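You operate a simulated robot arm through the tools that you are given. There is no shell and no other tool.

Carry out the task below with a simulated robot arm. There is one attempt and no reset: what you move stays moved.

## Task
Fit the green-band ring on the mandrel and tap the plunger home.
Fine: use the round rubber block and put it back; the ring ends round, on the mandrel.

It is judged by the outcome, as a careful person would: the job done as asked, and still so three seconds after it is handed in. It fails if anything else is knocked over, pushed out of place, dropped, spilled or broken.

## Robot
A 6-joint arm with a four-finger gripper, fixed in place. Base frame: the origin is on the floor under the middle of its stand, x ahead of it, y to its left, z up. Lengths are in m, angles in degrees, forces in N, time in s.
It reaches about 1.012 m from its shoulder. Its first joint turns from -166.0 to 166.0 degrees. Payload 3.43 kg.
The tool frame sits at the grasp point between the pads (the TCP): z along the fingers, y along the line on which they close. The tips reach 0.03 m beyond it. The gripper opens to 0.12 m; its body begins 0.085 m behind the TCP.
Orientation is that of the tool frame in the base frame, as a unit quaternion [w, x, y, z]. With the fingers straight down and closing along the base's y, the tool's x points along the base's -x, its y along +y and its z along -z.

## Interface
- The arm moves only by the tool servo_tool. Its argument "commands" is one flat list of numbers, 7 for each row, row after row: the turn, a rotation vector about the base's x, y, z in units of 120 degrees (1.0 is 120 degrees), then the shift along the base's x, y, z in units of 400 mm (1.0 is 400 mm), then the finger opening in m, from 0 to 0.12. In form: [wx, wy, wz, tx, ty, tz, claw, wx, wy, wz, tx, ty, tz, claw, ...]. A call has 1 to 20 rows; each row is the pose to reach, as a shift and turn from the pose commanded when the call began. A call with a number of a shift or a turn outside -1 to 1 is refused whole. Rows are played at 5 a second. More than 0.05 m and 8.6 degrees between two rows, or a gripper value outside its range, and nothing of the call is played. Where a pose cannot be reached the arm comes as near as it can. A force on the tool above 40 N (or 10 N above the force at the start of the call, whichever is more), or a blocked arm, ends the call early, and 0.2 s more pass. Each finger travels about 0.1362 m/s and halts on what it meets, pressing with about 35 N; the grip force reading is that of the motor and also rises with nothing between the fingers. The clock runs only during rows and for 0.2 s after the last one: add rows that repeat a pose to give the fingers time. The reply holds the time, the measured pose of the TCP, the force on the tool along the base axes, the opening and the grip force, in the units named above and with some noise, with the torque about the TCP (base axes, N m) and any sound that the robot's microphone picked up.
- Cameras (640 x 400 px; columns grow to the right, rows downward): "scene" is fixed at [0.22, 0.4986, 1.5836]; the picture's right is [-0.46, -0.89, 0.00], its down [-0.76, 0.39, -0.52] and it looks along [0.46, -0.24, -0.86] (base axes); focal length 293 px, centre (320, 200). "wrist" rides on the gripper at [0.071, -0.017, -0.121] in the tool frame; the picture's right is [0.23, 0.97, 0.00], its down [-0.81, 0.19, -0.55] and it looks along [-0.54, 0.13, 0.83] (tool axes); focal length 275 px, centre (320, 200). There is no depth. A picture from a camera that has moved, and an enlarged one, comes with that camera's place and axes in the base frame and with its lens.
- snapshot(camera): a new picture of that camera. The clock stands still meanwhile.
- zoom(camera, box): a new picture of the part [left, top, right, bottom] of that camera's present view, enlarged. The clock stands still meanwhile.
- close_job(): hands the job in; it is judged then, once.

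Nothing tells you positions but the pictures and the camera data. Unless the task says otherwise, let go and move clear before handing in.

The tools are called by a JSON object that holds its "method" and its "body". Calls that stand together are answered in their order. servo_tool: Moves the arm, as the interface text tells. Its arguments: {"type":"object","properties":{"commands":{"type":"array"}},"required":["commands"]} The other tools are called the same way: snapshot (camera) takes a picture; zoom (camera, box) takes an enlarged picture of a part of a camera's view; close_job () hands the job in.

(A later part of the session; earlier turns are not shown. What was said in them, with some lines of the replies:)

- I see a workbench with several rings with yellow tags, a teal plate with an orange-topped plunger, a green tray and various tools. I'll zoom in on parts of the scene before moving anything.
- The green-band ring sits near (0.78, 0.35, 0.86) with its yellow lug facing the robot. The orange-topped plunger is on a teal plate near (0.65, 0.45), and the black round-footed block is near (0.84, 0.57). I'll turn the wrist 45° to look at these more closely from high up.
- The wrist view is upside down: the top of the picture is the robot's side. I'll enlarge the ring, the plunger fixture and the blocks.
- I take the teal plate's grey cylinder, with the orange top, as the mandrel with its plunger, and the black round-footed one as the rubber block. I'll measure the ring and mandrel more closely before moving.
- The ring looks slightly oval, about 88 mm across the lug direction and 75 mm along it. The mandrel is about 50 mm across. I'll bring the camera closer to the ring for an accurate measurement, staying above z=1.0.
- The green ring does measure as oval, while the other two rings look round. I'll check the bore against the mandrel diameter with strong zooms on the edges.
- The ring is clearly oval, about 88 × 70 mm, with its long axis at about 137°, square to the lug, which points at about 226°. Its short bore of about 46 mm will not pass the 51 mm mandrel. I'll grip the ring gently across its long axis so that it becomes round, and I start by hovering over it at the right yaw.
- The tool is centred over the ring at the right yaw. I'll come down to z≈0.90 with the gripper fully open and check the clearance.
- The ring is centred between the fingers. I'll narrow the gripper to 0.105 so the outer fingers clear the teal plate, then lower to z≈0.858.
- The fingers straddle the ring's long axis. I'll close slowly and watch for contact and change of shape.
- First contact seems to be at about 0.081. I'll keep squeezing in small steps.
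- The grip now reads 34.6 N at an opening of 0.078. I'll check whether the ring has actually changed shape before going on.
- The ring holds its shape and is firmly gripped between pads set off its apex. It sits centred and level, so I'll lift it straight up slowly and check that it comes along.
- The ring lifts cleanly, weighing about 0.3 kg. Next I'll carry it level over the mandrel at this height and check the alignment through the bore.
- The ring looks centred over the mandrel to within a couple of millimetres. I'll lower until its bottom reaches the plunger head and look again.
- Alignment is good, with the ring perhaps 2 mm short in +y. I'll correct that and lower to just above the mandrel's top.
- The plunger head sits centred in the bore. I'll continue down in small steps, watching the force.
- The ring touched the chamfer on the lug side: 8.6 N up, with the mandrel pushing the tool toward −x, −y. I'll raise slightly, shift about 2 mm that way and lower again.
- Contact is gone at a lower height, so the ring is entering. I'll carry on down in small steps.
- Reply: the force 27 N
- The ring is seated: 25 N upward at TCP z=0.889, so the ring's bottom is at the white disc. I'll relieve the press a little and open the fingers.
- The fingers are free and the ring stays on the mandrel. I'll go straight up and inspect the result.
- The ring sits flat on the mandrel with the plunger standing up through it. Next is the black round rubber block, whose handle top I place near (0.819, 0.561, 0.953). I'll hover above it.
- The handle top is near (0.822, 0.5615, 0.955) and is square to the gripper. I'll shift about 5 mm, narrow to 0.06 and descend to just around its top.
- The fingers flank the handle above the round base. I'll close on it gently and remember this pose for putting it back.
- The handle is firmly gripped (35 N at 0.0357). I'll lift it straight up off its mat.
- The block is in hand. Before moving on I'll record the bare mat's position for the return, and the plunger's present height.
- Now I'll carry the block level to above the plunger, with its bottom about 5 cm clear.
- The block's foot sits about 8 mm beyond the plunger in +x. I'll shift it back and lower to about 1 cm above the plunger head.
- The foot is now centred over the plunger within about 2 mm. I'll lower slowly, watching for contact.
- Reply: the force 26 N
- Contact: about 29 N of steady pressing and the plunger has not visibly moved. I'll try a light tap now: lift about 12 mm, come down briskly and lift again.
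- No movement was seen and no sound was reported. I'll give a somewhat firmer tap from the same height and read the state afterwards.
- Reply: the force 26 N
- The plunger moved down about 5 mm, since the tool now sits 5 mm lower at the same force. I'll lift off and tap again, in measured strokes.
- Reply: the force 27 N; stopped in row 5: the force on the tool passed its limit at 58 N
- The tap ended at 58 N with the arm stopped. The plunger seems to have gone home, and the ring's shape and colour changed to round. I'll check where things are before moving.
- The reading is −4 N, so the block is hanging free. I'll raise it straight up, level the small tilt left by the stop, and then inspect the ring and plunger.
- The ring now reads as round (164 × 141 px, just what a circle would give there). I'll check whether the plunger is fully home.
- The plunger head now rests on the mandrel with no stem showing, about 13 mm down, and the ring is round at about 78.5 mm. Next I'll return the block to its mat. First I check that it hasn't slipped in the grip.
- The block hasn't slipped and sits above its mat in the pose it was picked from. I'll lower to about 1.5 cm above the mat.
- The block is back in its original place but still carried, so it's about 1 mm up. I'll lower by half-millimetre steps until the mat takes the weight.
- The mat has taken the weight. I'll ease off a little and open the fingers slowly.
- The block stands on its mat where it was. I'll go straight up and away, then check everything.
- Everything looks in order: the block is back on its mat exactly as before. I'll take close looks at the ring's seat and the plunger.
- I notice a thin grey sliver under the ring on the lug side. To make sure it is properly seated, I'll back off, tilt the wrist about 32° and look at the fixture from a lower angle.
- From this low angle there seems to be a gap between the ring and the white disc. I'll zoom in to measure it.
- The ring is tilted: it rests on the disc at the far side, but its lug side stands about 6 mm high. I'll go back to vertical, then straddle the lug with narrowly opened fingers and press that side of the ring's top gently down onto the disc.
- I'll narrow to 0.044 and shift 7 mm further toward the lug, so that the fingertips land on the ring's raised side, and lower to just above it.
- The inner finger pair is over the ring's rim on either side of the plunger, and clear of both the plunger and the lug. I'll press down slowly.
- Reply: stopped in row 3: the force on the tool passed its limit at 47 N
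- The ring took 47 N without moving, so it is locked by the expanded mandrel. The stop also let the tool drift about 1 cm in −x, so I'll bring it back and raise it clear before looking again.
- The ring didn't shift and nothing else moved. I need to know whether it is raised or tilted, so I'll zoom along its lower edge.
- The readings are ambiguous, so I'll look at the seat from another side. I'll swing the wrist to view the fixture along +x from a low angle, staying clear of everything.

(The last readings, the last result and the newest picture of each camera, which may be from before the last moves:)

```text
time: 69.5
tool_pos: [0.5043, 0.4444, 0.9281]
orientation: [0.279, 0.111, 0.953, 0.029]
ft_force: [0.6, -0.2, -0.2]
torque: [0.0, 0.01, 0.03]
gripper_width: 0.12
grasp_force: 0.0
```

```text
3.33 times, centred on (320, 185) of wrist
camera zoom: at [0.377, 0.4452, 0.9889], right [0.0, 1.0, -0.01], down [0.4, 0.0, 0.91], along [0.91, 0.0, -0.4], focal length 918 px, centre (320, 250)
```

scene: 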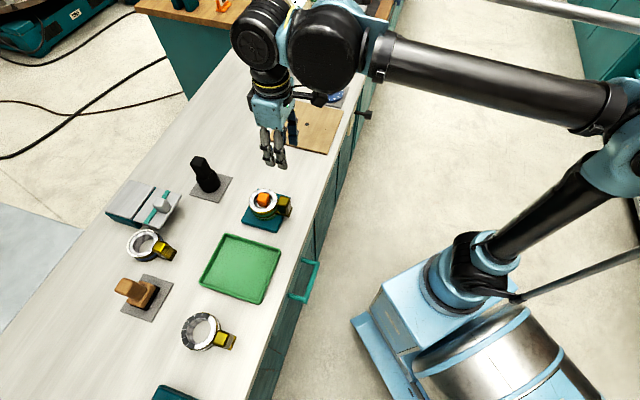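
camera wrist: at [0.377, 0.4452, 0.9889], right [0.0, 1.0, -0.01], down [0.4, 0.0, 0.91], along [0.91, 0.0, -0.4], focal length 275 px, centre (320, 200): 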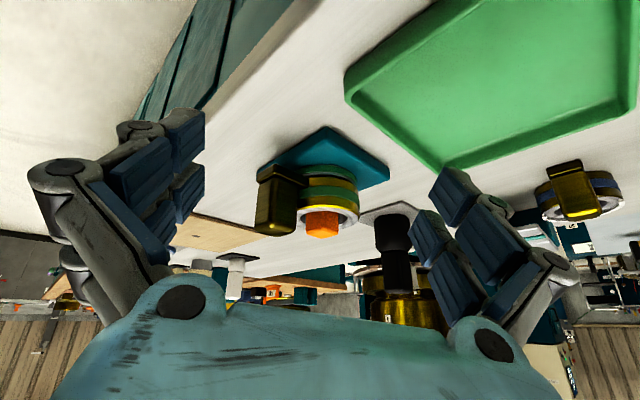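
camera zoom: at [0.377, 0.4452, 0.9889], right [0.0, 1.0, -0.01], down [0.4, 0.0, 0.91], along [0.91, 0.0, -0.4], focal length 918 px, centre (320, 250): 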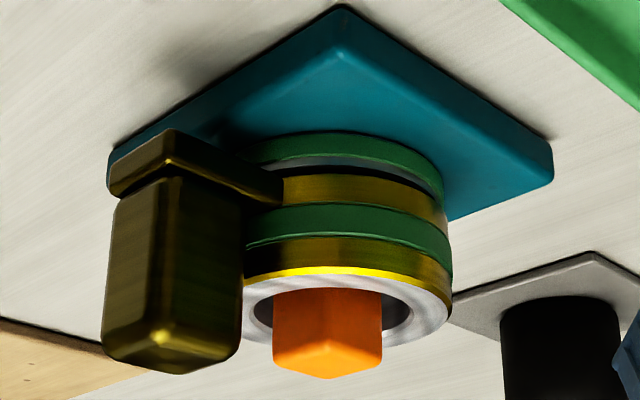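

From this side the ring sits level all round, with an even shadow line at the disc. It had stood firm on its stop under both presses, so I take it as seated, with the plunger down and the ring round. I'll retract the arm well clear and make a final check.

{"method": "servo_tool", "body": {"commands": [0, 0, 0, 0, 0, 0.08, 0.12, 0, 0.0667, 0, 0, 0, 0.16, 0.12, 0, 0.1333, 0, 0, 0, 0.26, 0.12, 0, 0.2, 0, 0, 0, 0.36, 0.12, 0, 0.2667, 0, 0, 0, 0.46, 0.12, 0, 0.2667, 0, 0, -0.08, 0.54, 0.12, 0, 0.2667, 0, 0, -0.18, 0.56, 0.12, 0, 0.2667, 0, 0, -0.28, 0.56, 0.12, 0, 0.2667, 0, 0, -0.38, 0.56, 0.12, 0, 0.2667, 0, 0, -0.48, 0.56, 0.12, 0, 0.2667, 0, 0, -0.58, 0.56, 0.12, 0, 0.2667, 0, 0, -0.58, 0.56, 0.12]}}

{"method": "snapshot", "body": {"camera": "scene"}}

{"method": "zoom", "body": {"camera": "scene", "box": [240, 175, 300, 235]}}

{"method": "zoom", "body": {"camera": "scene", "box": [90, 140, 250, 360]}}

```text
time: 72.1
tool_pos: [0.5052, 0.2114, 1.1498]
orientation: [0.005, 0.115, 0.993, -0.002]
ft_force: [-0.9, -0.3, 0.2]
torque: [0.01, 0.01, 0.01]
gripper_width: 0.1201
grasp_force: 0.2
```

```text
taken
```

scene: 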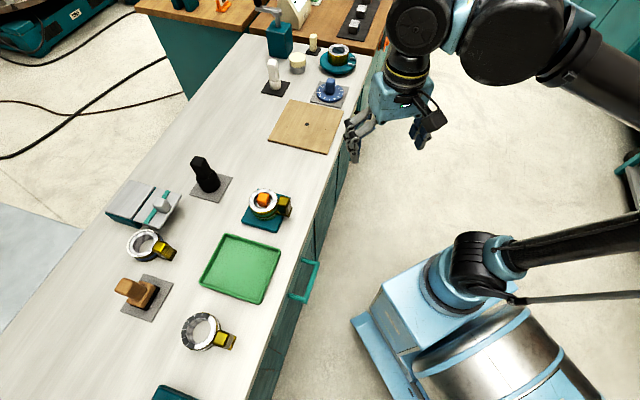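

```text
6.67 times, centred on (270, 205) of scene
camera zoom: at [0.22, 0.4986, 1.5836], right [-0.46, -0.89, 0.0], down [-0.76, 0.39, -0.52], along [0.46, -0.24, -0.86], focal length 1952 px, centre (653, 167)
```

zoom: 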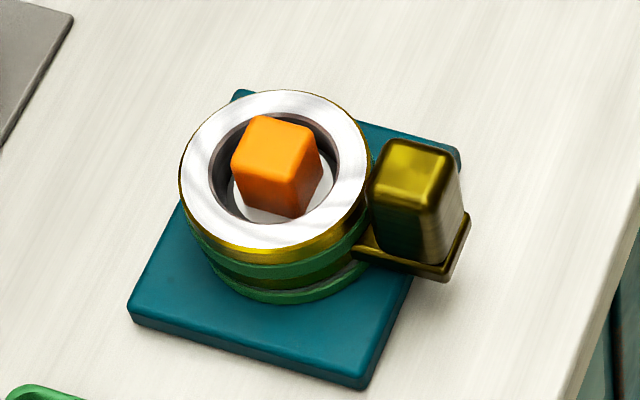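

```text
1.82 times, centred on (170, 250) of scene
camera zoom: at [0.22, 0.4986, 1.5836], right [-0.46, -0.89, 0.0], down [-0.76, 0.39, -0.52], along [0.46, -0.24, -0.86], focal length 532 px, centre (593, 109)
```

zoom: 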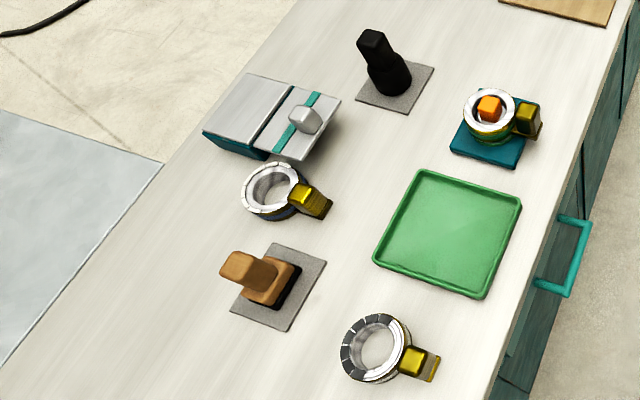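

The green-band ring is round and on the mandrel. The plunger head is down on its stop, the black round rubber block is back on its mat, and nothing else has moved. The gripper is empty and clear, so I'm handing the job in.

{"method": "close_job", "body": {}}

```text
The job is handed in.
```

I fitted the green-band ring on the mandrel, tapped the plunger home with the round rubber block and put the block back. The job is handed in; I haven't seen the verdict.

- **Ring:** It started visibly oval. After the last tap it measured round, about 78.5 mm across. I carried it by gripping its sides at about 35 N, which did not change its shape.
- **Plunger:** It moved down in steps at a steady 25–29 N. It stopped after about 13 mm when the force jumped to 58 N. No stem shows under the orange head, so I take it as home.
- **Rubber block:** It stands on its grey mat where it was, matching the starting picture.
- **Other objects:** The other rings, the tray, the brown block and the fixture plate look unmoved in the final pictures.

**Possible gap under the ring:** From low angles there is a line of about 2–6 mm between the ring and the white disc below it. One view suggested the lug side was raised, but a second view showed the line even all round. I pressed the ring's top on the lug side and it took 47 N without moving. I left it there and took it as seated.
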